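You operate a simulated robot arm through the tools that you are given. There is no shell and no other tool. Be economical: measure what you need, move in short steps, check, and stop when the job is done.

The job below is to be done with a simulated two-armed robot. You get a single attempt, and the scene is never put back.

Task
On the top of the beige table, fold the blue cloth in half, so that its two short edges meet.

It is judged by the outcome, as a careful person would: the job done as asked, and still so three seconds after it is handed in. It fails if anything else is knocked over, pushed out of place, dropped, spilled or broken. Flat cloth is picked up by pressing the open fingertips on it (5 to 10 N) and closing them slowly along it; thin cloth reads only 2 to 8 mm in the jaws.

Robot
Two 6-joint arms with two-finger parallel grippers on one trunk, on a base that drives. Base frame: it is fixed to the floor where the robot stands at the start and does not move with it; the origin is under the middle of the robot, x ahead of it, y to its left, z up. Lengths are in cm, angles in rad, forces in N, time in s.
The left shoulder is at the start at [6, 18.7, 102.2], the right one opposite. Places, roughly: top of the beige table [40, 20, 80]. Payload 1.57 kg a hand.
The TCP of each hand is the grasp point between the finger pads, 3 cm short of the fingertips. In the tool frame z runs along the fingers and y along their closing line. The gripper opens to 11 cm. The fingers are 2.4 cm wide and 1.2 cm thick; the gripper's body (4.8 by 11.2 cm) begins 7.8 cm behind the TCP.
Orientation is that of the tool frame in the base frame, as [roll, pitch, yaw] about the fixed x, y, z axes, in that order (R = Rz(yaw) Ry(pitch) Rx(roll)). With the fingers straight down and closing along the base's y, the tool's x points along the base's -x, its y along +y and its z along -z.

Tools
- The arms move only by the tool move_arm. It takes "left_commands", "right_commands" or both (then of equal length, played together; a hand with none holds still); each is a list of rows, each an object (a shift or turn left out is 0, a gripper value left out holds the last) with "delta_pos": the shift along the tool's x, y, z in units of 25 mm (1.0 is 25 mm), a list of three; "turn": the turn, a rotation vector about the tool's x, y, z in units of 6 degrees (1.0 is 6 degrees), a list of three; "claw": the finger opening in cm, from 0 to 11. In form: [{"delta_pos": [x, y, z], "turn": [wx, wy, wz], "claw": claw}, ...]. A call has 1 to 20 rows; each row shifts and turns the commanded pose from where the row before left it, along the tool's axes as they then stand. A call with a number of a shift or a turn outside -1 to 1 is refused whole. Each row takes 0.2 s and may step no farther than 5 cm and 0.15 rad from the row before; otherwise, or with a gripper value out of range, the whole call is refused. A pose out of reach is approached as far as the arm can. The call stops where the force on the tool passes 40 N (or 10 N more than at its start, if that is more) or the arm is blocked; 0.2 s more then pass. Each finger travels about 15.3 cm/s and halts on what it meets, pressing with about 41 N; the grip force reading is that of the motor and also rises with nothing between the fingers. The clock runs only during rows and for 0.2 s after the last one: add rows that do not move to give the fingers time. It gives the time, the measured TCP pose, the force on the tool (base axes), the opening and the grip force at its end, in the units of the frame above (readings bear some noise), with the torque about the TCP (base axes, N m) and any sound that the robot's microphone picked up.
- Cameras (640 x 400 px; columns grow to the right, rows downward): "scene" is now at [0.85, -0.62, 155.47]; the picture's right is [-0.10, -1.00, 0.00], its down [-0.83, 0.08, -0.55] and it looks along [0.55, -0.05, -0.84] (base axes); focal length 274 px, centre (320, 200). "left" rides on the left gripper at [7, -1.6, -14.1] in its tool frame; the picture's right is [0.23, 0.97, 0.00], its down [-0.86, 0.20, -0.48] and it looks along [-0.47, 0.11, 0.88] (tool axes); focal length 222 px, centre (320, 200). "right" rides on the right gripper at [7, 1.6, -14.1] in its tool frame; the picture's right is [-0.23, 0.97, 0.00], its down [-0.86, -0.20, -0.48] and it looks along [-0.47, -0.11, 0.88] (tool axes); focal length 222 px, centre (320, 200). There is no depth. A picture from a camera that has moved, and an enlarged one, comes with that camera's place and axes in the base frame and with its lens.
- camera(camera): a new picture of that camera. It takes no simulated time.
- raise_lower(by): slides the trunk up (or, below 0, down) by that many cm; the arms and the scene camera ride with it, the base frame stays. It gives what a move gives, with no picture.
- drive_base(legs): drives the robot by 1 to 6 legs, each [ahead, left, turn to the left] in cm, cm and rad, along the robot's own axes; the way and the turn of a leg run together, so that a leg with both is an arc; at most 150 cm and 3.142 rad a leg. The arms and the cameras ride along, it lands a little off, and it stops where it bumps. It gives what a move gives.
- head_to(pan, tilt): turns the head with the scene camera to pan (to the left, within 1.501 rad either way) and tilt (down, from -0.506 to 1.204), counted from straight ahead of the robot. It gives what a move gives.
- enlarge(camera, box): a new picture of the part [left, top, right, bottom] of that camera's present view, enlarged. It takes no simulated time.
- hand_in(): hands the job in; it is judged then, once.

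Work in short steps. Places have to be worked out from the pictures, the camera data and where the tool is seen: move nearer, look again, correct. Check each grasp and each placing, and mend what went wrong. You have 120 turns and 92 pictures in all, those below and enlarged ones among them. Open the grippers and draw the arms clear of the work before you hand the job in, unless the task says otherwise; then end with one line.

The tools are called after "Emit:" as name(argument=value, ...) on one line, values as JSON. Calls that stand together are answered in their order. move_arm: Moves the arms, as the interface text tells. Its arguments: {"type":"object","properties":{"left_commands":{"type":"array","items":{"type":"object","properties":{"delta_pos":{"type":"array","items":{"type":"number"}},"turn":{"type":"array","items":{"type":"number"}},"claw":{"type":"number"}}}},"right_commands":{"type":"array","items":{"type":"object","properties":{"delta_pos":{"type":"array","items":{"type":"number"}},"turn":{"type":"array","items":{"type":"number"}},"claw":{"type":"number"}}}}},"required":[]} The other tools are called the same way: raise_lower (by) slides the trunk up or down; drive_base (legs) drives the base; head_to (pan, tilt) turns the head that bears the scene camera; camera (camera) takes a picture; enlarge (camera, box) takes an enlarged picture of a part of a camera's view; hand_in () hands the job in.

At the start:

```text
time_s: 0.0
left_tcp_pos: [30.14, 35.35, 91.78]
left_tcp_rot: [-3.142, 0.0, 3.141]
left_wrist_force: [0.0, 0.3, 0.8]
left_moment: [0.02, 0.0, 0.0]
left_grip_width: 11.0
left_grasp_force: 0.1
right_tcp_pos: [34.42, 0.68, 92.41]
right_tcp_rot: [3.141, 0.001, -3.141]
right_wrist_force: [0.1, -0.4, -0.6]
right_moment: [-0.02, 0.0, 0.0]
right_grip_width: 11.0
right_grasp_force: 0.1
trunk travel left (down, up): [-65.0, 34.0]
robot x, y, heading: [0.03, -0.26, 0.002]
head pan, tilt: [-0.098, 0.991]
```

scene: 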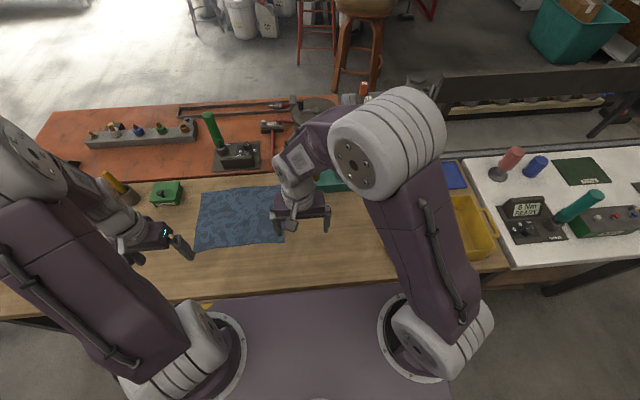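
right: 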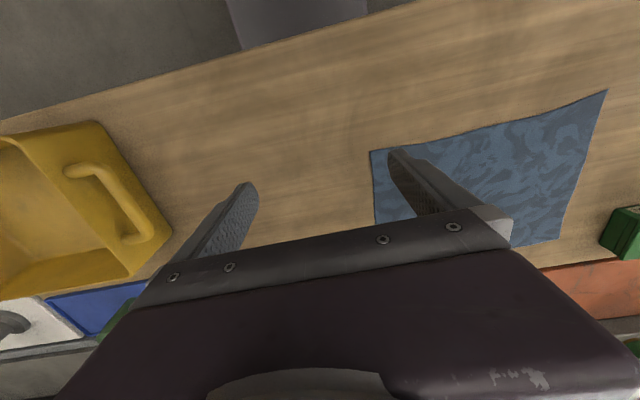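
left: 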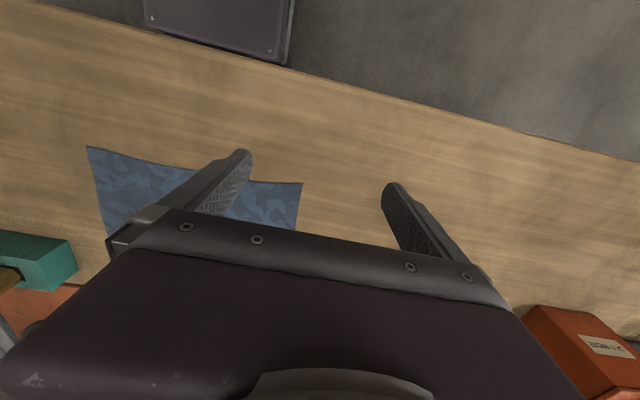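

The cloth lies about mid-table; I enlarge the scene to measure its corners.

Emit:
enlarge(camera="scene", box=[140, 150, 340, 275])

```text
3.20 times, centred on (240, 212) of scene
camera zoom: at [0.85, -0.62, 155.47], right [-0.1, -1.0, 0.0], down [-0.83, 0.08, -0.55], along [0.55, -0.05, -0.84], focal length 876 px, centre (576, 160)
```

zoom: 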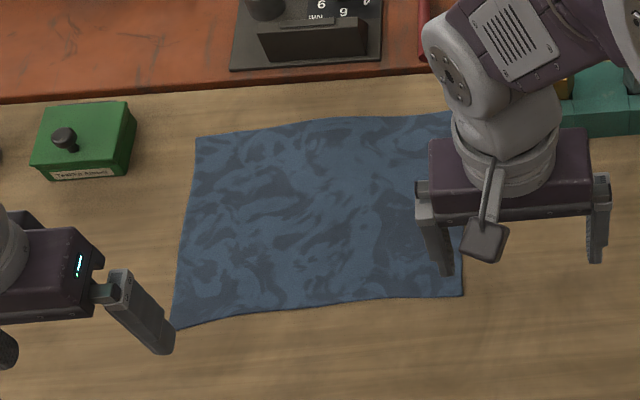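

Cloth corners come out at roughly (39,7.5), (63,8), (62,37.5), (39,36.4): short edges are at the right (y≈8) and left (y≈37). I plan to stand closer and turned left so both hands can carry the right edge over to the left; first look at the base's clearance to the table.

Emit:
head_to(pan=0.0, tilt=1.2)

Emit:
camera(camera="scene")

```text
time_s: 0.7
left_tcp_pos: [30.18, 35.33, 91.66]
left_tcp_rot: [3.141, 0.0, 3.141]
left_wrist_force: [0.5, -0.8, 0.2]
left_moment: [-0.01, 0.0, -0.04]
left_grip_width: 10.99
left_grasp_force: 0.0
right_tcp_pos: [34.35, 0.62, 92.42]
right_tcp_rot: [-3.141, 0.0, 3.141]
right_wrist_force: [-0.1, -0.3, -0.2]
right_moment: [-0.03, 0.01, -0.02]
right_grip_width: 10.99
right_grasp_force: 0.1
trunk travel left (down, up): [-65.0, 34.0]
robot x, y, heading: [-0.03, 0.01, -0.002]
head pan, tilt: [0.0, 1.201]
```

```text
87 pictures are left
camera scene: at [-0.54, 0.06, 154.16], right [0.0, -1.0, 0.0], down [-0.93, 0.0, -0.36], along [0.36, 0.0, -0.93], focal length 274 px, centre (320, 200)
```

scene: 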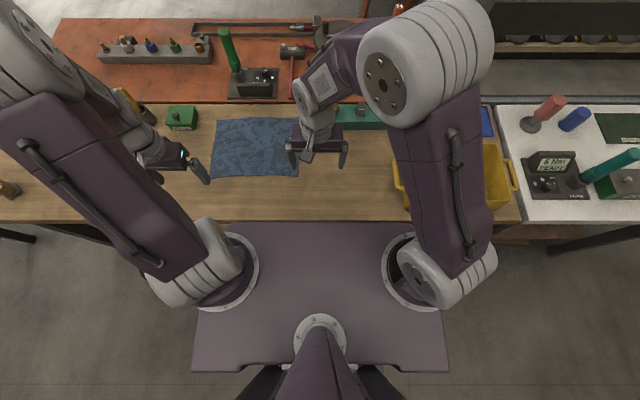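

The shoulder plate rides above the table height. I raise the trunk for clearance and drive ahead cautiously.

Emit:
raise_lower(by=10)

Emit:
drive_base(legs=[[7, 0, 0]])

Emit:
camera(camera="scene")

```text
time_s: 2.1
left_tcp_pos: [30.04, 35.25, 101.66]
left_tcp_rot: [3.141, 0.0, -3.141]
left_wrist_force: [0.5, -0.6, 1.0]
left_moment: [-0.03, 0.01, 0.03]
left_grip_width: 10.97
left_grasp_force: 0.1
right_tcp_pos: [34.37, 0.72, 102.5]
right_tcp_rot: [-3.141, 0.001, -3.14]
right_wrist_force: [-0.3, -0.6, -0.4]
right_moment: [-0.05, -0.04, -0.01]
right_grip_width: 11.0
right_grasp_force: 0.0
trunk travel left (down, up): [-75.0, 24.0]
robot x, y, heading: [-0.18, -0.12, 0.002]
head pan, tilt: [0.0, 1.201]
```

```text
time_s: 3.1
left_tcp_pos: [36.8, 35.29, 101.82]
left_tcp_rot: [3.141, 0.003, -3.141]
left_wrist_force: [0.4, 0.6, 0.2]
left_moment: [-0.01, 0.01, -0.01]
left_grip_width: 11.03
left_grasp_force: 0.1
right_tcp_pos: [41.13, 0.65, 102.55]
right_tcp_rot: [3.14, 0.001, 3.141]
right_wrist_force: [-0.6, -0.7, 1.0]
right_moment: [0.02, -0.01, -0.03]
right_grip_width: 11.02
right_grasp_force: 0.1
trunk travel left (down, up): [-75.0, 24.0]
robot x, y, heading: [7.19, 0.11, 0.001]
head pan, tilt: [0.0, 1.201]
```

```text
86 pictures are left
camera scene: at [6.05, 0.04, 164.15], right [0.0, -1.0, 0.0], down [-0.93, 0.0, -0.36], along [0.36, 0.0, -0.93], focal length 274 px, centre (320, 200)
```

scene: 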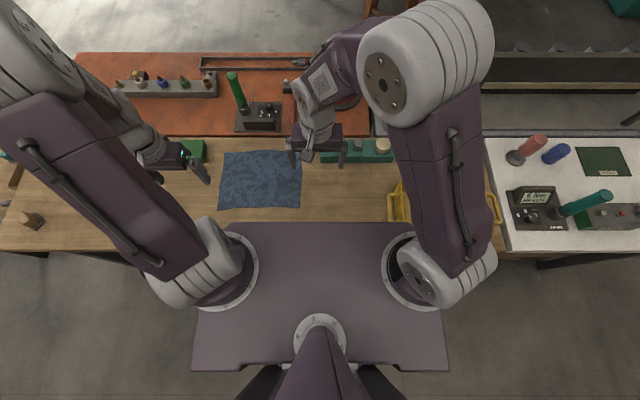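

No bump. On to about x=13, then turn left by 0.35 rad at a time.

Emit:
drive_base(legs=[[6, 2, 0]])

Emit:
drive_base(legs=[[0, 0, 0.35]])

Emit:
camera(camera="scene")

```text
time_s: 3.9
left_tcp_pos: [38.55, 35.83, 101.77]
left_tcp_rot: [3.139, 0.003, -3.141]
left_wrist_force: [0.5, 0.4, -0.4]
left_moment: [-0.01, 0.01, 0.01]
left_grip_width: 11.0
left_grasp_force: 0.0
right_tcp_pos: [42.74, 1.3, 102.43]
right_tcp_rot: [-3.141, 0.002, -3.14]
right_wrist_force: [-1.0, -0.7, 0.4]
right_moment: [0.02, -0.01, -0.02]
right_grip_width: 11.01
right_grasp_force: 0.1
trunk travel left (down, up): [-75.0, 24.0]
robot x, y, heading: [8.6, 0.25, -0.002]
head pan, tilt: [0.0, 1.201]
stopped in leg 1: the robot was blocked; the commanded pose is now the measured one
```

```text
time_s: 4.7
left_tcp_pos: [37.63, 36.67, 101.7]
left_tcp_rot: [-3.141, 0.0, -3.118]
left_wrist_force: [0.5, -1.0, -0.1]
left_moment: [-0.01, 0.05, 0.0]
left_grip_width: 11.0
left_grasp_force: 0.1
right_tcp_pos: [42.8, 1.99, 102.41]
right_tcp_rot: [-3.141, 0.0, -3.117]
right_wrist_force: [-0.4, 0.3, -0.3]
right_moment: [0.0, 0.02, 0.03]
right_grip_width: 11.02
right_grasp_force: 0.1
trunk travel left (down, up): [-75.0, 24.0]
robot x, y, heading: [8.76, 0.69, 0.02]
head pan, tilt: [0.0, 1.201]
stopped in leg 1: the robot was blocked; the commanded pose is now the measured one
```

```text
85 pictures are left
camera scene: at [8.04, 0.57, 164.15], right [0.03, -1.0, 0.0], down [-0.93, -0.02, -0.36], along [0.36, 0.01, -0.93], focal length 274 px, centre (320, 200)
```

scene: 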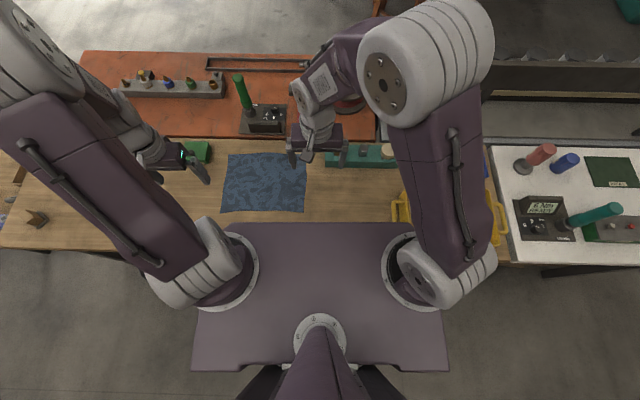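

The base is blocked at x≈8.7, so turning under the table isn't possible. New plan: heading straight, left hand takes the far-right corner and right hand the near-right corner, and the base itself slides left to carry the edge over. First back off slightly and shift left.

Emit:
drive_base(legs=[[-1.2, 0, -0.02], [0, 9.3, 0]])

Emit:
camera(camera="scene")

```text
time_s: 6.2
left_tcp_pos: [37.02, 45.12, 101.84]
left_tcp_rot: [3.14, -0.001, -3.136]
left_wrist_force: [-0.3, 0.2, -1.0]
left_moment: [0.04, -0.03, -0.03]
left_grip_width: 11.0
left_grasp_force: 0.1
right_tcp_pos: [41.51, 10.59, 102.4]
right_tcp_rot: [-3.141, 0.001, -3.138]
right_wrist_force: [-0.7, -0.5, -0.1]
right_moment: [0.0, 0.0, 0.02]
right_grip_width: 11.01
right_grasp_force: 0.0
trunk travel left (down, up): [-75.0, 24.0]
robot x, y, heading: [7.12, 9.94, 0.006]
head pan, tilt: [0.0, 1.201]
```

```text
84 pictures are left
camera scene: at [6.58, 9.64, 164.15], right [0.0, -1.0, 0.0], down [-0.93, 0.0, -0.36], along [0.36, 0.0, -0.93], focal length 274 px, centre (320, 200)
```

scene: 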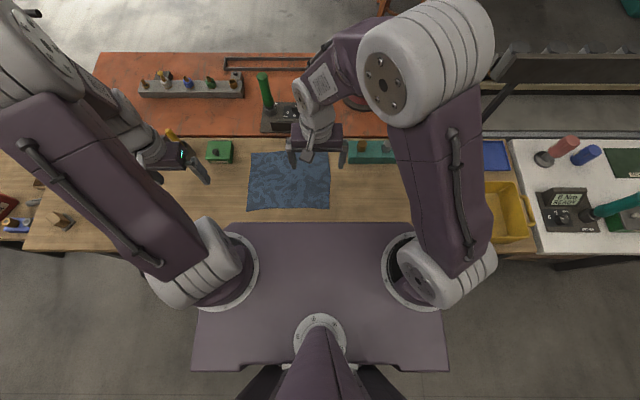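

Rotate both wrists 90° about their axes (so the fingers close along the short edge), with the fingers nearly closed-in to 4 cm.

Emit:
move_arm(left_commands=[{"turn": [0, 0, 1], "claw": 4}, {"turn": [0, 0, 1]}, {"turn": [0, 0, 1]}, {"turn": [0, 0, 1]}, {"turn": [0, 0, 1]}, {"turn": [0, 0, 1]}, {"turn": [0, 0, 1]}, {"turn": [0, 0, 1]}, {"turn": [0, 0, 1]}, {"turn": [0, 0, 1]}, {"turn": [0, 0, 1]}, {"turn": [0, 0, 1]}, {"turn": [0, 0, 1]}, {"turn": [0, 0, 1]}, {"turn": [0, 0, 1]}], right_commands=[{"turn": [0, 0, -1], "claw": 4}, {"turn": [0, 0, -1]}, {"turn": [0, 0, -1]}, {"turn": [0, 0, -1]}, {"turn": [0, 0, -1]}, {"turn": [0, 0, -1]}, {"turn": [0, 0, -1]}, {"turn": [0, 0, -1]}, {"turn": [0, 0, -1]}, {"turn": [0, 0, -1]}, {"turn": [0, 0, -1]}, {"turn": [0, 0, -1]}, {"turn": [0, 0, -1]}, {"turn": [0, 0, -1]}, {"turn": [0, 0, -1]}])

Emit:
enlarge(camera="scene", box=[220, 110, 380, 210])

```text
time_s: 9.4
left_tcp_pos: [37.11, 45.15, 101.83]
left_tcp_rot: [3.141, -0.001, 1.574]
left_wrist_force: [-0.1, -0.4, -0.4]
left_moment: [0.03, 0.01, -0.01]
left_grip_width: 3.99
left_grasp_force: 0.0
right_tcp_pos: [41.48, 10.62, 102.66]
right_tcp_rot: [3.141, 0.0, -1.565]
right_wrist_force: [0.4, 0.2, 0.3]
right_moment: [-0.01, 0.0, -0.01]
right_grip_width: 3.99
right_grasp_force: 0.1
trunk travel left (down, up): [-75.0, 24.0]
robot x, y, heading: [7.0, 10.08, 0.003]
head pan, tilt: [0.0, 1.201]
```

```text
4.00 times, centred on (300, 160) of scene
camera zoom: at [6.59, 9.79, 164.15], right [0.0, -1.0, 0.0], down [-0.93, 0.0, -0.36], along [0.36, 0.0, -0.93], focal length 1095 px, centre (400, 360)
```

zoom: 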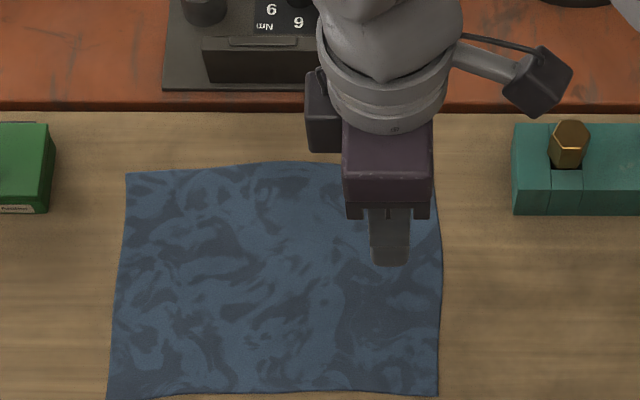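

Right edge is at y≈6.3 with corners at x≈38.4 and 62.3. I bring the right hand above its near corner and the left hand forward then over to the far corner, still high.

Emit:
move_arm(right_commands=[{"delta_pos": [0.44, 0.04, 1], "claw": 3}, {"delta_pos": [0.44, 0.04, 1]}, {"delta_pos": [0.44, 0.04, 1]}])

Emit:
move_arm(left_commands=[{"delta_pos": [0, 1, 0], "claw": 3}, {"delta_pos": [0, 1, 0]}, {"delta_pos": [0, 1, 0]}, {"delta_pos": [0, 1, 0]}, {"delta_pos": [-1, 1, 0]}, {"delta_pos": [-1, 1, 0]}, {"delta_pos": [-1, 1, 0]}, {"delta_pos": [-1, 1, 0]}, {"delta_pos": [-1, 1, 0]}, {"delta_pos": [-1, 0, 0]}])

Emit:
camera(camera="scene")

```text
time_s: 10.2
left_tcp_pos: [37.11, 45.14, 101.62]
left_tcp_rot: [3.141, -0.001, 1.575]
left_wrist_force: [-0.3, 0.6, -1.0]
left_moment: [-0.03, 0.01, 0.0]
left_grip_width: 4.01
left_grasp_force: 0.1
right_tcp_pos: [41.41, 7.37, 94.87]
right_tcp_rot: [3.14, 0.001, -1.566]
right_wrist_force: [0.1, 0.5, -0.2]
right_moment: [-0.01, 0.06, -0.01]
right_grip_width: 2.97
right_grasp_force: 0.0
trunk travel left (down, up): [-75.0, 24.0]
robot x, y, heading: [7.36, 9.97, 0.004]
head pan, tilt: [0.0, 1.201]
```

```text
time_s: 12.4
left_tcp_pos: [59.47, 30.23, 101.85]
left_tcp_rot: [-3.141, -0.001, 1.572]
left_wrist_force: [-0.1, -0.1, 0.1]
left_moment: [0.03, -0.01, -0.01]
left_grip_width: 2.98
left_grasp_force: 0.1
right_tcp_pos: [41.38, 7.18, 94.94]
right_tcp_rot: [-3.141, 0.0, -1.568]
right_wrist_force: [-0.3, -0.1, -0.2]
right_moment: [0.02, -0.01, 0.0]
right_grip_width: 2.98
right_grasp_force: 0.0
trunk travel left (down, up): [-75.0, 24.0]
robot x, y, heading: [7.23, 9.89, 0.002]
head pan, tilt: [0.0, 1.201]
```

```text
82 pictures are left
camera scene: at [6.54, 9.68, 164.15], right [0.0, -1.0, 0.0], down [-0.93, 0.0, -0.36], along [0.36, 0.0, -0.93], focal length 274 px, centre (320, 200)
```

scene: 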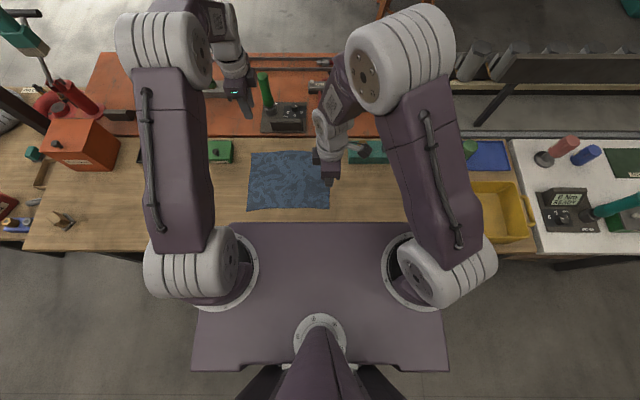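

Lower the right hand close to the table first, then carry the left hand over in steps.

Emit:
move_arm(right_commands=[{"delta_pos": [0, 0, 1]}, {"delta_pos": [0, 0, 1]}, {"delta_pos": [0, 0, 1]}, {"delta_pos": [0, 0, 1]}, {"delta_pos": [0, 0, 1]}])

Emit:
move_arm(left_commands=[{"delta_pos": [-1, 0, 0]}, {"delta_pos": [-1, 0, 0]}, {"delta_pos": [-1, 0, 0]}, {"delta_pos": [-1, 0, 0]}, {"delta_pos": [-1, 0, 0]}])

Emit:
camera(camera="scene")

Emit:
camera(camera="left")

Emit:
camera(camera="right")

```text
time_s: 13.6
left_tcp_pos: [59.53, 30.36, 101.71]
left_tcp_rot: [-3.142, 0.0, 1.573]
left_wrist_force: [0.2, 1.0, 0.2]
left_moment: [-0.02, 0.04, -0.01]
left_grip_width: 3.01
left_grasp_force: 0.0
right_tcp_pos: [41.5, 7.33, 82.44]
right_tcp_rot: [3.141, 0.0, -1.568]
right_wrist_force: [0.1, 0.2, -0.1]
right_moment: [-0.01, 0.0, -0.02]
right_grip_width: 3.01
right_grasp_force: 0.1
trunk travel left (down, up): [-75.0, 24.0]
robot x, y, heading: [6.99, 10.07, 0.008]
head pan, tilt: [0.0, 1.201]
```

```text
time_s: 14.8
left_tcp_pos: [59.72, 17.59, 101.8]
left_tcp_rot: [-3.141, -0.002, 1.574]
left_wrist_force: [-0.2, -0.4, -0.8]
left_moment: [0.03, -0.02, -0.01]
left_grip_width: 2.99
left_grasp_force: 0.0
right_tcp_pos: [41.41, 7.26, 82.49]
right_tcp_rot: [3.141, 0.0, -1.567]
right_wrist_force: [-0.1, -0.2, -0.2]
right_moment: [0.01, 0.0, -0.01]
right_grip_width: 3.02
right_grasp_force: 0.2
trunk travel left (down, up): [-75.0, 24.0]
robot x, y, heading: [6.99, 9.86, 0.011]
head pan, tilt: [0.0, 1.201]
```

```text
81 pictures are left
camera scene: at [6.62, 9.69, 164.15], right [0.0, -1.0, 0.0], down [-0.93, 0.0, -0.36], along [0.36, 0.0, -0.93], focal length 274 px, centre (320, 200)
```

scene: 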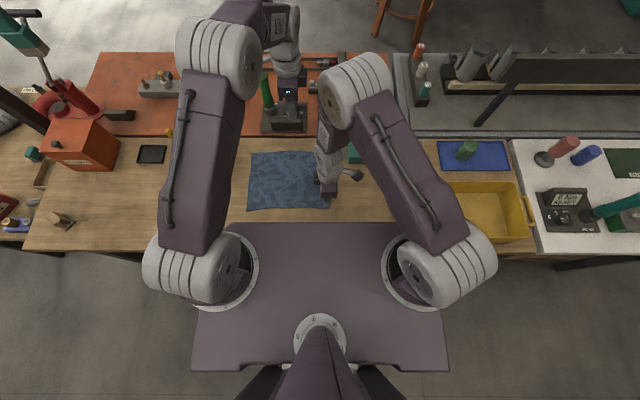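

```text
80 pictures are left
camera left: at [57.98, 24.54, 116.08], right [0.97, 0.23, 0.0], down [0.2, -0.86, 0.48], along [0.11, -0.46, -0.88], focal length 222 px, centre (320, 200)
```

left: 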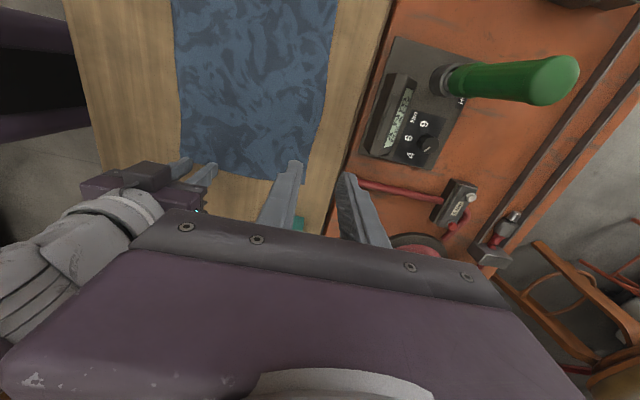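

```text
79 pictures are left
camera right: at [39.78, 0.43, 96.66], right [-0.97, 0.22, 0.0], down [0.2, 0.86, 0.48], along [0.11, 0.47, -0.88], focal length 222 px, centre (320, 200)
```

right: 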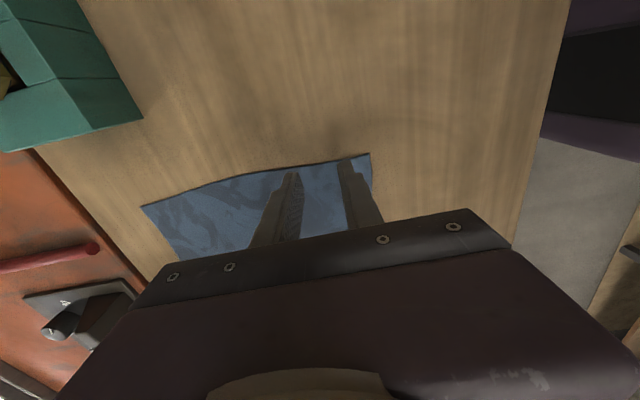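

Comparing cameras, the cloth surface is at about z≈77, so corners are nearer: right edge y≈7, x 37 to 60. I correct: left hand to (57, 8), right hand to x≈39.7, then look again.

Emit:
move_arm(left_commands=[{"delta_pos": [-1, -0.27, 0]}, {"delta_pos": [-1, -0.27, 0]}, {"delta_pos": [-1, -0.27, 0]}, {"delta_pos": [-0.9, -0.27, 1]}, {"delta_pos": [0, 0, 1]}, {"delta_pos": [0, 0, 1]}], right_commands=[{"delta_pos": [-0.05, 0.35, 0]}, {"delta_pos": [-0.05, 0.35, 0]}, {}, {}, {}, {}])

Emit:
camera(camera="scene")

Emit:
camera(camera="left")

Emit:
camera(camera="right")

```text
time_s: 16.2
left_tcp_pos: [57.0, 8.07, 94.33]
left_tcp_rot: [-3.141, 0.0, 1.574]
left_wrist_force: [0.6, 0.3, 1.5]
left_moment: [0.02, -0.04, -0.02]
left_grip_width: 2.99
left_grasp_force: 0.1
right_tcp_pos: [39.52, 7.42, 82.44]
right_tcp_rot: [3.141, -0.002, -1.568]
right_wrist_force: [-1.0, -0.7, 0.5]
right_moment: [-0.02, -0.01, -0.02]
right_grip_width: 2.98
right_grasp_force: 0.1
trunk travel left (down, up): [-75.0, 24.0]
robot x, y, heading: [7.08, 9.69, 0.001]
head pan, tilt: [0.0, 1.201]
```

```text
78 pictures are left
camera scene: at [6.65, 9.79, 164.16], right [0.0, -1.0, 0.0], down [-0.93, 0.0, -0.36], along [0.36, 0.0, -0.93], focal length 274 px, centre (320, 200)
```

scene: 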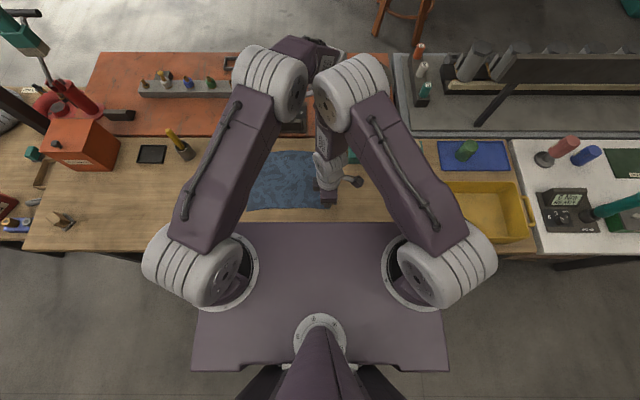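

```text
77 pictures are left
camera left: at [55.26, 14.94, 108.57], right [0.97, 0.23, 0.0], down [0.2, -0.85, 0.48], along [0.11, -0.46, -0.88], focal length 222 px, centre (320, 200)
```

left: 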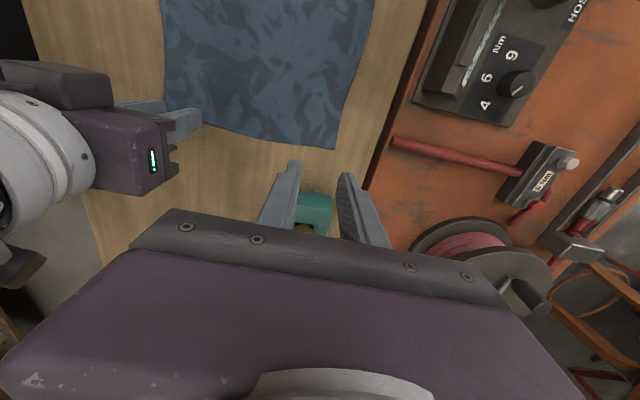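

```text
76 pictures are left
camera right: at [37.9, 0.56, 96.62], right [-0.97, 0.22, 0.0], down [0.2, 0.86, 0.48], along [0.11, 0.47, -0.88], focal length 222 px, centre (320, 200)
```

right: 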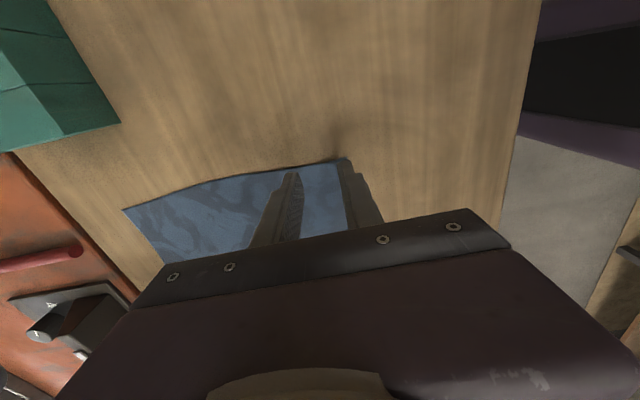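

Both hands are well placed; left target confirmed (corner ≈(59.4,6.9)). I nudge the right hand in a little and lower the left to just over the cloth.

Emit:
move_arm(left_commands=[{"delta_pos": [0, 0, 1]}, {"delta_pos": [0, 0, 1]}, {"delta_pos": [0, 0, 1]}, {"delta_pos": [0, 0, 1]}, {"delta_pos": [0, 0, 0.6]}], right_commands=[{"delta_pos": [-0.25, -0.3, 0]}, {}, {}, {"delta_pos": [0, 0, 0.3]}, {"delta_pos": [0, 0, 0.3]}])

Emit:
camera(camera="left")

Emit:
camera(camera="right")

```text
time_s: 17.4
left_tcp_pos: [56.89, 8.23, 82.92]
left_tcp_rot: [3.136, 0.001, 1.581]
left_wrist_force: [-0.2, 0.1, 0.1]
left_moment: [0.0, -0.02, -0.01]
left_grip_width: 2.99
left_grasp_force: 0.1
right_tcp_pos: [40.11, 7.85, 81.19]
right_tcp_rot: [-3.139, 0.0, -1.569]
right_wrist_force: [3.0, -1.3, 22.6]
right_moment: [-0.09, 0.1, 0.07]
right_grip_width: 2.91
right_grasp_force: 0.1
trunk travel left (down, up): [-75.0, 24.0]
robot x, y, heading: [6.96, 9.58, 0.004]
head pan, tilt: [0.0, 1.201]
```

```text
75 pictures are left
camera left: at [55.16, 15.15, 97.1], right [0.97, 0.23, 0.0], down [0.2, -0.85, 0.48], along [0.12, -0.46, -0.88], focal length 222 px, centre (320, 200)
```

left: 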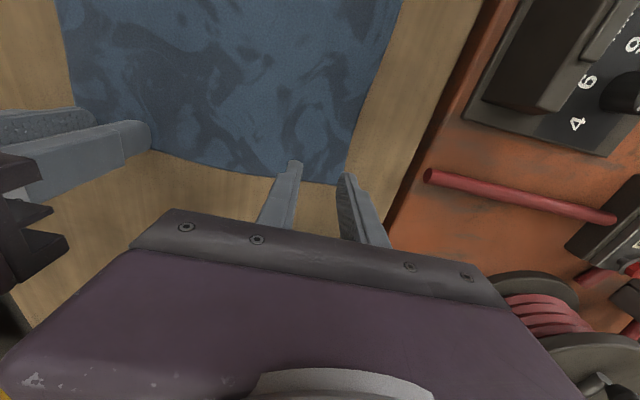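

```text
74 pictures are left
camera right: at [38.39, 1.04, 95.28], right [-0.97, 0.23, 0.0], down [0.2, 0.86, 0.48], along [0.11, 0.47, -0.88], focal length 222 px, centre (320, 200)
```

right: 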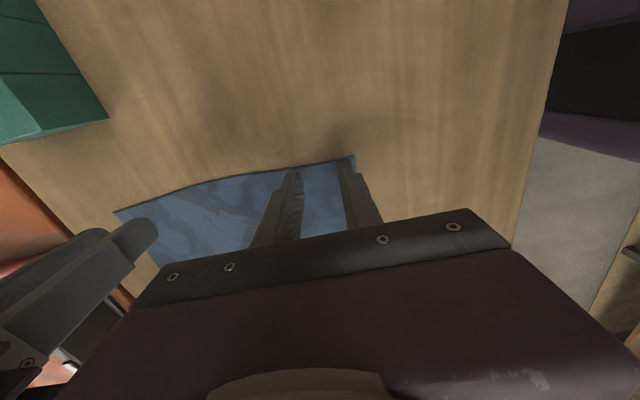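

Right fingertips touched (surface z≈78.2) with 22 N, too hard; I ease it by 1.5 mm. The left is shifted 5 mm in from the corner and lowered gently.

Emit:
move_arm(left_commands=[{"delta_pos": [0, -0.2, 0]}, {"delta_pos": [0, 0, 0.3]}, {"delta_pos": [0, 0, 0.3]}, {}], right_commands=[{"delta_pos": [0, 0, -0.06]}, {}, {}, {}])

```text
time_s: 18.4
left_tcp_pos: [56.52, 8.46, 81.44]
left_tcp_rot: [3.138, 0.0, 1.585]
left_wrist_force: [0.0, -0.1, 0.7]
left_moment: [-0.01, 0.0, 0.03]
left_grip_width: 3.01
left_grasp_force: 0.0
right_tcp_pos: [40.04, 8.03, 81.11]
right_tcp_rot: [3.138, -0.003, -1.569]
right_wrist_force: [-1.2, -0.1, 7.6]
right_moment: [-0.04, 0.01, -0.02]
right_grip_width: 2.98
right_grasp_force: 0.1
trunk travel left (down, up): [-75.0, 24.0]
robot x, y, heading: [7.24, 9.88, 0.002]
head pan, tilt: [0.0, 1.201]
```

Right presses at 7.6 N. Lower the left a bit more to touch.

Emit:
move_arm(left_commands=[{"delta_pos": [-0.12, -0.1, 0]}, {"delta_pos": [0, 0, 0.14]}, {}])

```text
time_s: 19.2
left_tcp_pos: [56.75, 8.32, 81.16]
left_tcp_rot: [3.133, 0.003, 1.592]
left_wrist_force: [0.2, -0.1, -0.7]
left_moment: [0.0, 0.01, 0.0]
left_grip_width: 3.01
left_grasp_force: 0.0
right_tcp_pos: [39.93, 7.97, 81.2]
right_tcp_rot: [3.138, -0.002, -1.569]
right_wrist_force: [2.9, 4.4, 17.0]
right_moment: [0.07, -0.37, 0.07]
right_grip_width: 3.03
right_grasp_force: 0.2
trunk travel left (down, up): [-75.0, 24.0]
robot x, y, heading: [7.36, 9.61, 0.009]
head pan, tilt: [0.0, 1.201]
```

The left pose is drifting slightly in yaw and the right load changed; I look for arm contact.

Emit:
enlarge(camera="scene", box=[200, 20, 440, 220])

Emit:
camera(camera="left")

```text
2.00 times, centred on (320, 120) of scene
camera zoom: at [6.44, 9.89, 164.17], right [0.0, -1.0, 0.0], down [-0.93, 0.0, -0.36], along [0.36, 0.0, -0.93], focal length 548 px, centre (320, 360)
```

zoom: 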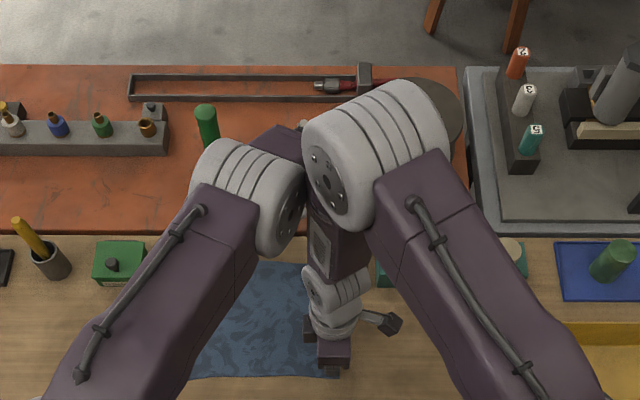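

```text
72 pictures are left
camera left: at [54.83, 15.3, 95.36], right [0.97, 0.25, 0.01], down [0.21, -0.85, 0.48], along [0.13, -0.47, -0.88], focal length 222 px, centre (320, 200)
```

left: 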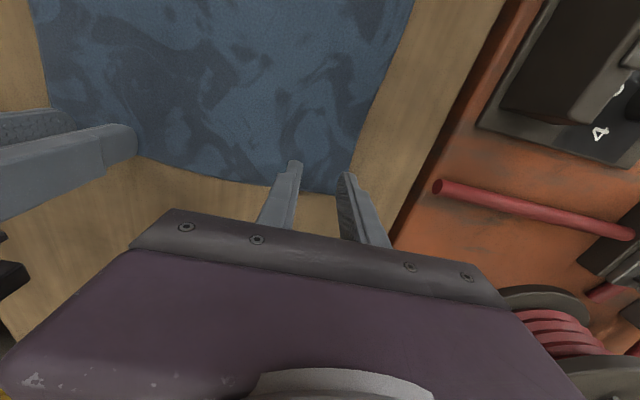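

The left elbow housing touches the right arm near its elbow. I back the left up, and tilt the right hand 24° (fingers leaning toward +y) so its arm swings away to the right.

Emit:
move_arm(left_commands=[{"delta_pos": [0, 0, -1]}, {"delta_pos": [0, 0, -1]}, {}, {}, {}, {}, {}], right_commands=[{}, {"delta_pos": [0, 0, -0.8]}, {"turn": [0, -1, 0]}, {"turn": [0, -1, 0]}, {"turn": [0, -1, 0]}, {"turn": [0, -1, 0]}, {}])

Emit:
enlarge(camera="scene", box=[200, 20, 440, 220])

Emit:
camera(camera="right")

```text
time_s: 20.8
left_tcp_pos: [56.29, 7.68, 85.71]
left_tcp_rot: [-3.142, 0.0, 1.575]
left_wrist_force: [-0.9, 0.0, 0.0]
left_moment: [-0.06, -0.02, -0.02]
left_grip_width: 2.99
left_grasp_force: 0.1
right_tcp_pos: [38.93, 8.07, 83.01]
right_tcp_rot: [3.082, 0.209, -1.577]
right_wrist_force: [-0.1, -0.7, -0.4]
right_moment: [0.01, 0.02, -0.02]
right_grip_width: 2.98
right_grasp_force: 0.1
right hand out of reach, approached as far as the arm can: row 3, 4, 5
trunk travel left (down, up): [-75.0, 24.0]
robot x, y, heading: [6.9, 9.66, 0.003]
head pan, tilt: [0.0, 1.201]
```

```text
2.00 times, centred on (320, 120) of scene
camera zoom: at [6.57, 9.85, 164.15], right [0.0, -1.0, 0.0], down [-0.93, 0.0, -0.36], along [0.36, 0.0, -0.93], focal length 548 px, centre (320, 360)
```

zoom: 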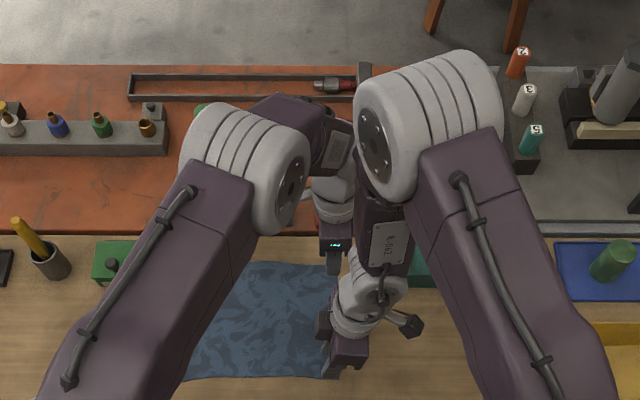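

```text
70 pictures are left
camera right: at [37.99, -1.58, 95.51], right [-0.97, 0.22, 0.1], down [0.23, 0.74, 0.63], along [0.06, 0.64, -0.77], focal length 222 px, centre (320, 200)
```

right: 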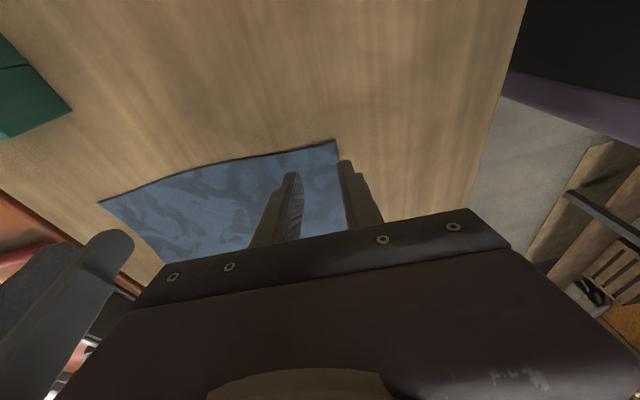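

The right wrist reaches only ~12° of tilt, but that already freed the arms. I set the tilt to 12° and check the pose.

Emit:
move_arm(right_commands=[{"turn": [0, 1, 0]}, {"turn": [0, 1, 0]}, {}])

```text
time_s: 21.6
left_tcp_pos: [56.24, 7.61, 85.79]
left_tcp_rot: [3.141, -0.002, 1.574]
left_wrist_force: [0.2, 0.8, 0.3]
left_moment: [-0.01, 0.03, -0.01]
left_grip_width: 3.02
left_grasp_force: 0.1
right_tcp_pos: [38.56, 8.1, 82.95]
right_tcp_rot: [3.069, 0.064, -1.567]
right_wrist_force: [-0.6, -0.7, -0.8]
right_moment: [-0.05, -0.01, 0.03]
right_grip_width: 3.01
right_grasp_force: 0.1
right hand out of reach, approached as far as the arm can: row 2
trunk travel left (down, up): [-75.0, 24.0]
robot x, y, heading: [7.21, 10.1, 0.007]
head pan, tilt: [0.0, 1.201]
```

The readings look as if the wrist is still settling; I hold still a moment and read again.

Emit:
move_arm(right_commands=[{}, {}, {}, {}, {}])

```text
time_s: 22.8
left_tcp_pos: [56.23, 7.81, 85.64]
left_tcp_rot: [-3.142, -0.003, 1.572]
left_wrist_force: [0.6, 0.6, 0.3]
left_moment: [-0.05, 0.03, -0.01]
left_grip_width: 3.02
left_grasp_force: 0.0
right_tcp_pos: [38.62, 8.12, 82.97]
right_tcp_rot: [3.069, 0.064, -1.567]
right_wrist_force: [-0.6, 0.4, -0.4]
right_moment: [-0.03, 0.0, -0.01]
right_grip_width: 2.99
right_grasp_force: 0.1
trunk travel left (down, up): [-75.0, 24.0]
robot x, y, heading: [6.97, 9.42, 0.002]
head pan, tilt: [0.0, 1.201]
```

The right wrist is at a bend limit because it is so near the body. I lift both hands a little and back the base off 3 cm, shifting 2 cm left.

Emit:
move_arm(left_commands=[{"delta_pos": [0, 0, -1]}, {"delta_pos": [0, 0, -0.5]}], right_commands=[{"delta_pos": [0, 0, -1]}, {"delta_pos": [0, 0, -1]}])

Emit:
drive_base(legs=[[-3, 2, 0]])

```text
time_s: 23.4
left_tcp_pos: [56.23, 7.7, 89.54]
left_tcp_rot: [3.139, -0.002, 1.575]
left_wrist_force: [0.6, -0.1, 0.3]
left_moment: [-0.02, -0.04, -0.04]
left_grip_width: 3.0
left_grasp_force: 0.1
right_tcp_pos: [38.88, 7.86, 88.13]
right_tcp_rot: [3.073, 0.064, -1.568]
right_wrist_force: [-1.3, 0.1, 0.5]
right_moment: [0.02, -0.01, 0.03]
right_grip_width: 2.99
right_grasp_force: 0.1
trunk travel left (down, up): [-75.0, 24.0]
robot x, y, heading: [7.07, 9.55, 0.007]
head pan, tilt: [0.0, 1.201]
```

```text
time_s: 24.2
left_tcp_pos: [53.53, 9.54, 89.41]
left_tcp_rot: [-3.138, -0.004, 1.574]
left_wrist_force: [-1.0, 0.3, 0.5]
left_moment: [0.03, 0.02, 0.02]
left_grip_width: 3.01
left_grasp_force: 0.1
right_tcp_pos: [36.46, 9.63, 87.86]
right_tcp_rot: [3.066, 0.067, -1.568]
right_wrist_force: [0.0, -0.7, 0.0]
right_moment: [-0.01, 0.02, 0.02]
right_grip_width: 3.0
right_grasp_force: 0.0
trunk travel left (down, up): [-75.0, 24.0]
robot x, y, heading: [4.54, 11.81, 0.011]
head pan, tilt: [0.0, 1.201]
```

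Emit:
move_arm(left_commands=[{"delta_pos": [-0.32, 0.56, 0]}, {"delta_pos": [-0.32, 0.56, 0]}, {"delta_pos": [0, 0, 0.9]}, {"delta_pos": [0, 0, 0.8]}], right_commands=[{"delta_pos": [0.36, -0.73, 0], "turn": [0.72, 0, 0]}, {"delta_pos": [0.36, -0.73, 0], "turn": [0, -0.7, 0]}, {"delta_pos": [0, 0, 0.8], "turn": [0, -0.7, 0]}, {"delta_pos": [0, 0, 0.7]}])

Emit:
enlarge(camera="scene", box=[200, 20, 440, 220])

```text
time_s: 25.2
left_tcp_pos: [55.95, 8.01, 85.12]
left_tcp_rot: [3.142, 0.0, 1.575]
left_wrist_force: [0.4, 0.0, -0.3]
left_moment: [-0.02, -0.03, -0.02]
left_grip_width: 2.99
left_grasp_force: 0.3
right_tcp_pos: [39.96, 8.67, 83.88]
right_tcp_rot: [-3.137, 0.213, -1.567]
right_wrist_force: [0.4, 0.4, 0.6]
right_moment: [0.03, 0.01, 0.01]
right_grip_width: 2.98
right_grasp_force: 0.0
trunk travel left (down, up): [-75.0, 24.0]
robot x, y, heading: [4.11, 11.74, 0.009]
head pan, tilt: [0.0, 1.201]
```

```text
2.00 times, centred on (320, 120) of scene
camera zoom: at [3.83, 11.72, 164.16], right [0.0, -1.0, 0.0], down [-0.93, 0.0, -0.36], along [0.36, 0.0, -0.93], focal length 548 px, centre (320, 360)
```

zoom: 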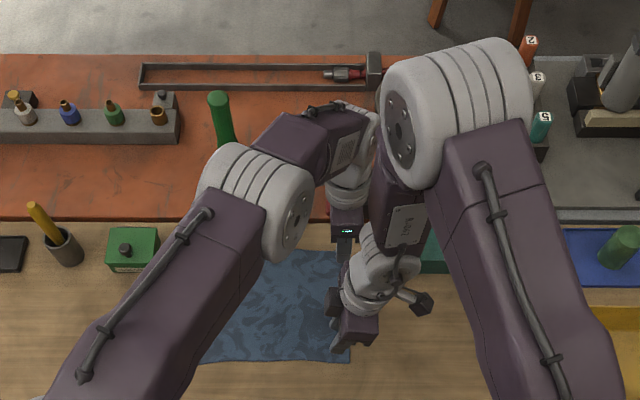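

Clear now. Lower both to just above the cloth and check with the wrist cameras.

Emit:
move_arm(left_commands=[{"delta_pos": [0.05, 0.14, 0.6]}, {"delta_pos": [0, 0, 0.6]}], right_commands=[{"delta_pos": [0.25, 0, 0.33]}, {"delta_pos": [0.24, 0, 0.34]}])

Emit:
camera(camera="left")

Emit:
camera(camera="right")

```text
time_s: 25.8
left_tcp_pos: [56.46, 8.06, 82.27]
left_tcp_rot: [3.142, 0.0, 1.575]
left_wrist_force: [-0.2, -0.8, -0.1]
left_moment: [-0.01, -0.01, 0.01]
left_grip_width: 3.01
left_grasp_force: 0.1
right_tcp_pos: [39.98, 7.74, 82.32]
right_tcp_rot: [3.14, 0.21, -1.567]
right_wrist_force: [-0.2, 0.2, 0.2]
right_moment: [-0.01, 0.01, 0.01]
right_grip_width: 3.0
right_grasp_force: 0.1
right hand out of reach, approached as far as the arm can: row 2
trunk travel left (down, up): [-75.0, 24.0]
robot x, y, heading: [4.19, 11.76, 0.009]
head pan, tilt: [0.0, 1.201]
```

```text
68 pictures are left
camera left: at [54.72, 15.06, 96.46], right [0.97, 0.23, 0.0], down [0.2, -0.85, 0.48], along [0.11, -0.46, -0.88], focal length 222 px, centre (320, 200)
```

left: 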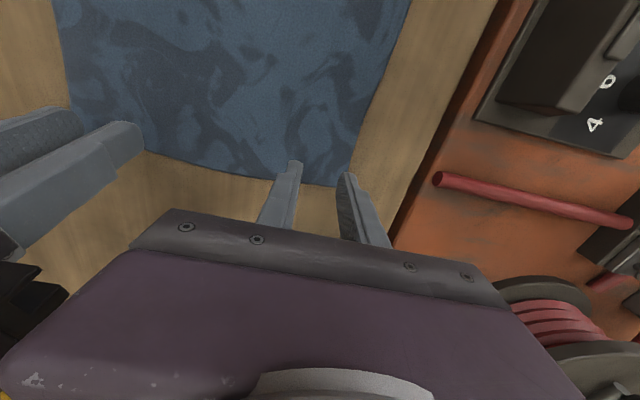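

```text
67 pictures are left
camera right: at [38.49, -1.85, 94.68], right [-0.97, 0.22, 0.05], down [0.2, 0.74, 0.65], along [0.1, 0.64, -0.76], focal length 222 px, centre (320, 200)
```

right: 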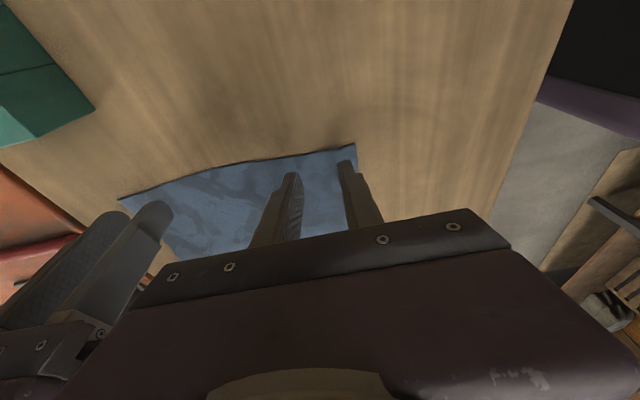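

Both positioned right at the corners. Lower both to touch lightly.

Emit:
move_arm(left_commands=[{"delta_pos": [0, 0, 0.25]}, {"delta_pos": [0, 0, 0.2]}, {}], right_commands=[{"delta_pos": [0.04, 0, 0.2]}, {"delta_pos": [0.04, 0, 0.17]}, {}])

```text
time_s: 26.6
left_tcp_pos: [56.36, 8.25, 81.16]
left_tcp_rot: [3.14, -0.001, 1.574]
left_wrist_force: [0.5, -1.0, -0.1]
left_moment: [0.01, -0.03, 0.02]
left_grip_width: 3.02
left_grasp_force: 0.1
right_tcp_pos: [40.23, 7.99, 81.43]
right_tcp_rot: [3.139, 0.209, -1.566]
right_wrist_force: [0.1, -0.6, -0.3]
right_moment: [-0.01, 0.0, 0.0]
right_grip_width: 2.98
right_grasp_force: 0.1
trunk travel left (down, up): [-75.0, 24.0]
robot x, y, heading: [4.21, 11.5, 0.009]
head pan, tilt: [0.0, 1.201]
```

Nearly touching; down a further millimetre or two.

Emit:
move_arm(left_commands=[{"delta_pos": [0, 0, 0.06]}, {"delta_pos": [0, 0, 0.04]}, {}], right_commands=[{"delta_pos": [0.08, 0, 0.05]}, {"delta_pos": [0.02, 0, 0.04]}, {}])

```text
time_s: 27.4
left_tcp_pos: [56.26, 8.19, 81.12]
left_tcp_rot: [3.139, -0.002, 1.575]
left_wrist_force: [0.7, 0.2, 5.6]
left_moment: [-0.06, 0.01, 0.03]
left_grip_width: 2.95
left_grasp_force: 0.1
right_tcp_pos: [40.33, 7.83, 81.34]
right_tcp_rot: [-3.139, 0.211, -1.567]
right_wrist_force: [-0.5, 0.0, 13.4]
right_moment: [-0.07, 0.0, 0.01]
right_grip_width: 3.0
right_grasp_force: 0.0
right hand out of reach, approached as far as the arm can: row 1
trunk travel left (down, up): [-75.0, 24.0]
robot x, y, heading: [4.37, 11.8, 0.006]
head pan, tilt: [0.0, 1.201]
```

Contact on both (5.6 N, 13 N); ease the right slightly and close slowly.

Emit:
move_arm(left_commands=[{"delta_pos": [0, 0, 0.01]}, {"claw": 2.7}, {"claw": 2.4}, {"claw": 2.1}, {"claw": 1.8}, {"claw": 1.5}, {"claw": 1.2}, {"claw": 0.9}, {"claw": 0.6}, {"claw": 0.3}, {"claw": 0}, {}, {}], right_commands=[{"delta_pos": [0, 0, -0.02]}, {"claw": 2.7}, {"claw": 2.4}, {"claw": 2.1}, {"claw": 1.8}, {"claw": 1.5}, {"claw": 1.2}, {"claw": 0.9}, {"claw": 0.6}, {"claw": 0.3}, {"claw": 0}, {}, {}])

Emit:
camera(camera="left")

Emit:
camera(camera="right")

```text
time_s: 30.2
left_tcp_pos: [56.18, 8.33, 81.04]
left_tcp_rot: [3.137, -0.001, 1.573]
left_wrist_force: [-4.7, -1.0, 25.9]
left_moment: [-0.11, 0.15, -0.06]
left_grip_width: 0.2
left_grasp_force: 23.4
right_tcp_pos: [40.08, 7.81, 81.28]
right_tcp_rot: [-3.14, 0.209, -1.565]
right_wrist_force: [0.5, -0.3, 1.0]
right_moment: [0.02, 0.0, -0.02]
right_grip_width: 0.0
right_grasp_force: 21.4
trunk travel left (down, up): [-75.0, 24.0]
robot x, y, heading: [4.34, 11.68, 0.006]
head pan, tilt: [0.0, 1.201]
```

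```text
66 pictures are left
camera left: at [54.34, 15.17, 95.33], right [0.97, 0.23, 0.0], down [0.2, -0.85, 0.48], along [0.11, -0.47, -0.88], focal length 222 px, centre (320, 200)
```

left: 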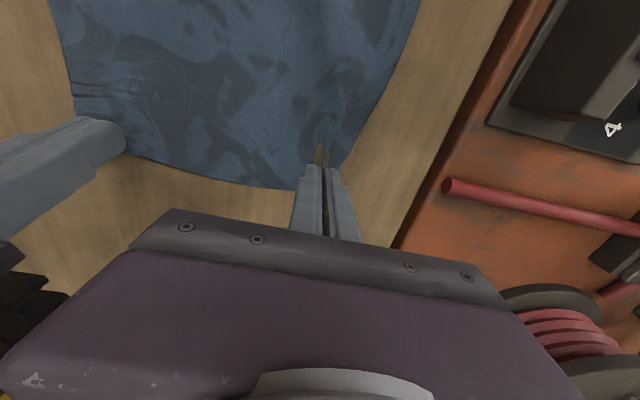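

```text
65 pictures are left
camera right: at [38.53, -1.9, 93.73], right [-0.97, 0.22, 0.05], down [0.2, 0.74, 0.65], along [0.11, 0.64, -0.76], focal length 222 px, centre (320, 200)
```

right: 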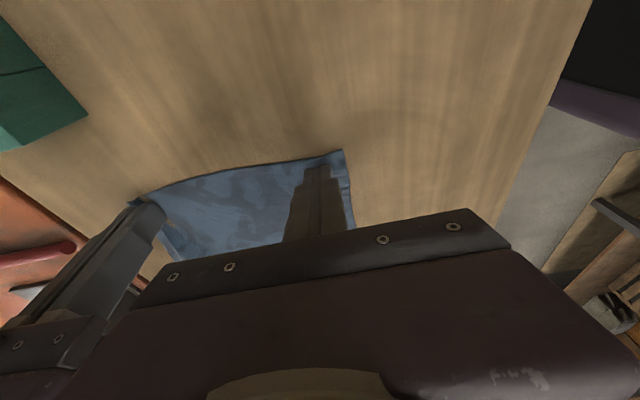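

Left holds cloth (2 mm); the right slipped off. I reopen the right, press a little harder (8–10 N) and retry.

Emit:
move_arm(right_commands=[{"delta_pos": [0, 0, -0.1], "claw": 3}, {}, {"delta_pos": [0.01, 0, 0.1]}, {"delta_pos": [0.01, 0, 0.05]}, {}], left_commands=[{"delta_pos": [0, 0, -0.06]}, {}, {}, {}, {}])

```text
time_s: 31.4
left_tcp_pos: [56.07, 8.35, 81.06]
left_tcp_rot: [3.14, -0.002, 1.575]
left_wrist_force: [-0.1, -0.1, 0.2]
left_moment: [0.03, -0.05, -0.01]
left_grip_width: 0.16
left_grasp_force: 23.3
right_tcp_pos: [40.31, 7.61, 81.19]
right_tcp_rot: [-3.139, 0.212, -1.567]
right_wrist_force: [-3.8, -5.0, 33.4]
right_moment: [-0.35, 0.15, -0.01]
right_grip_width: 3.03
right_grasp_force: 0.1
trunk travel left (down, up): [-75.0, 24.0]
robot x, y, heading: [4.22, 11.5, 0.006]
head pan, tilt: [0.0, 1.201]
```

Emit:
move_arm(right_commands=[{"delta_pos": [0, 0, -0.08]}, {}])

```text
time_s: 32.0
left_tcp_pos: [56.18, 8.38, 81.14]
left_tcp_rot: [3.141, 0.001, 1.574]
left_wrist_force: [-0.6, -0.1, 4.6]
left_moment: [-0.01, 0.02, 0.01]
left_grip_width: 0.18
left_grasp_force: 23.1
right_tcp_pos: [40.19, 7.62, 81.21]
right_tcp_rot: [3.141, 0.209, -1.567]
right_wrist_force: [-0.8, 0.1, 8.4]
right_moment: [-0.02, 0.04, 0.01]
right_grip_width: 3.02
right_grasp_force: 0.0
trunk travel left (down, up): [-75.0, 24.0]
robot x, y, heading: [3.8, 11.57, 0.009]
head pan, tilt: [0.0, 1.201]
```

8.4 N. I step 6 mm further inside the cloth, then close while keeping pressure.

Emit:
move_arm(right_commands=[{"delta_pos": [0, 0, -0.2]}, {"delta_pos": [-0.25, 0, 0.0]}, {"delta_pos": [0, 0, 0.15]}, {"delta_pos": [0, 0, 0.1]}, {}])

```text
time_s: 33.2
left_tcp_pos: [56.43, 8.24, 81.13]
left_tcp_rot: [3.141, 0.0, 1.574]
left_wrist_force: [-0.1, 0.3, 8.1]
left_moment: [-0.01, 0.03, -0.01]
left_grip_width: 0.17
left_grasp_force: 23.7
right_tcp_pos: [40.27, 8.44, 81.36]
right_tcp_rot: [-3.139, 0.212, -1.565]
right_wrist_force: [-0.2, -0.3, 1.7]
right_moment: [0.02, 0.02, 0.0]
right_grip_width: 3.01
right_grasp_force: 0.2
trunk travel left (down, up): [-75.0, 24.0]
robot x, y, heading: [4.0, 11.52, 0.003]
head pan, tilt: [0.0, 1.201]
```

Emit:
move_arm(right_commands=[{"delta_pos": [0.01, 0, 0.05]}, {"claw": 2.7}, {"claw": 2.4, "delta_pos": [0, 0, 0.01]}, {"claw": 2.1}, {"claw": 1.8, "delta_pos": [0, 0, 0.01]}, {"claw": 1.5}, {"claw": 1.2, "delta_pos": [0, 0, 0.01]}, {"claw": 0.9}, {"claw": 0.6}, {"claw": 0.3}, {"claw": 0}, {}, {}])

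Emit:
camera(camera="right")

```text
time_s: 36.0
left_tcp_pos: [56.15, 8.32, 81.08]
left_tcp_rot: [3.139, 0.001, 1.575]
left_wrist_force: [-13.7, -0.3, 0.3]
left_moment: [0.0, 0.42, 0.1]
left_grip_width: 0.21
left_grasp_force: 23.5
right_tcp_pos: [40.35, 8.4, 81.28]
right_tcp_rot: [-3.134, 0.211, -1.566]
right_wrist_force: [14.8, 0.9, 34.8]
right_moment: [-0.14, -0.49, 0.07]
right_grip_width: 0.21
right_grasp_force: 23.7
trunk travel left (down, up): [-75.0, 24.0]
robot x, y, heading: [4.3, 11.88, 0.011]
head pan, tilt: [0.0, 1.201]
```

```text
64 pictures are left
camera right: at [38.66, -1.27, 93.64], right [-0.97, 0.22, 0.04], down [0.19, 0.74, 0.65], along [0.11, 0.64, -0.76], focal length 222 px, centre (320, 200)
```

right: 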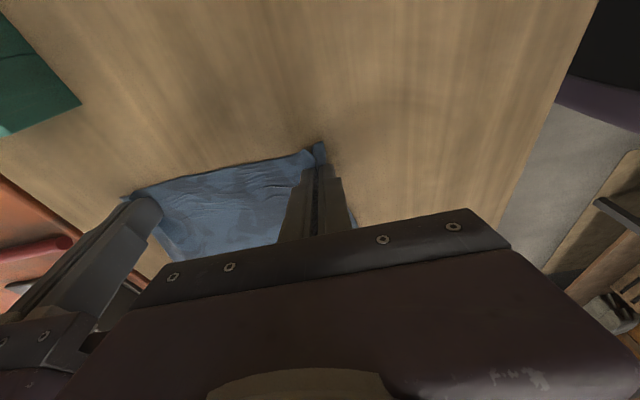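

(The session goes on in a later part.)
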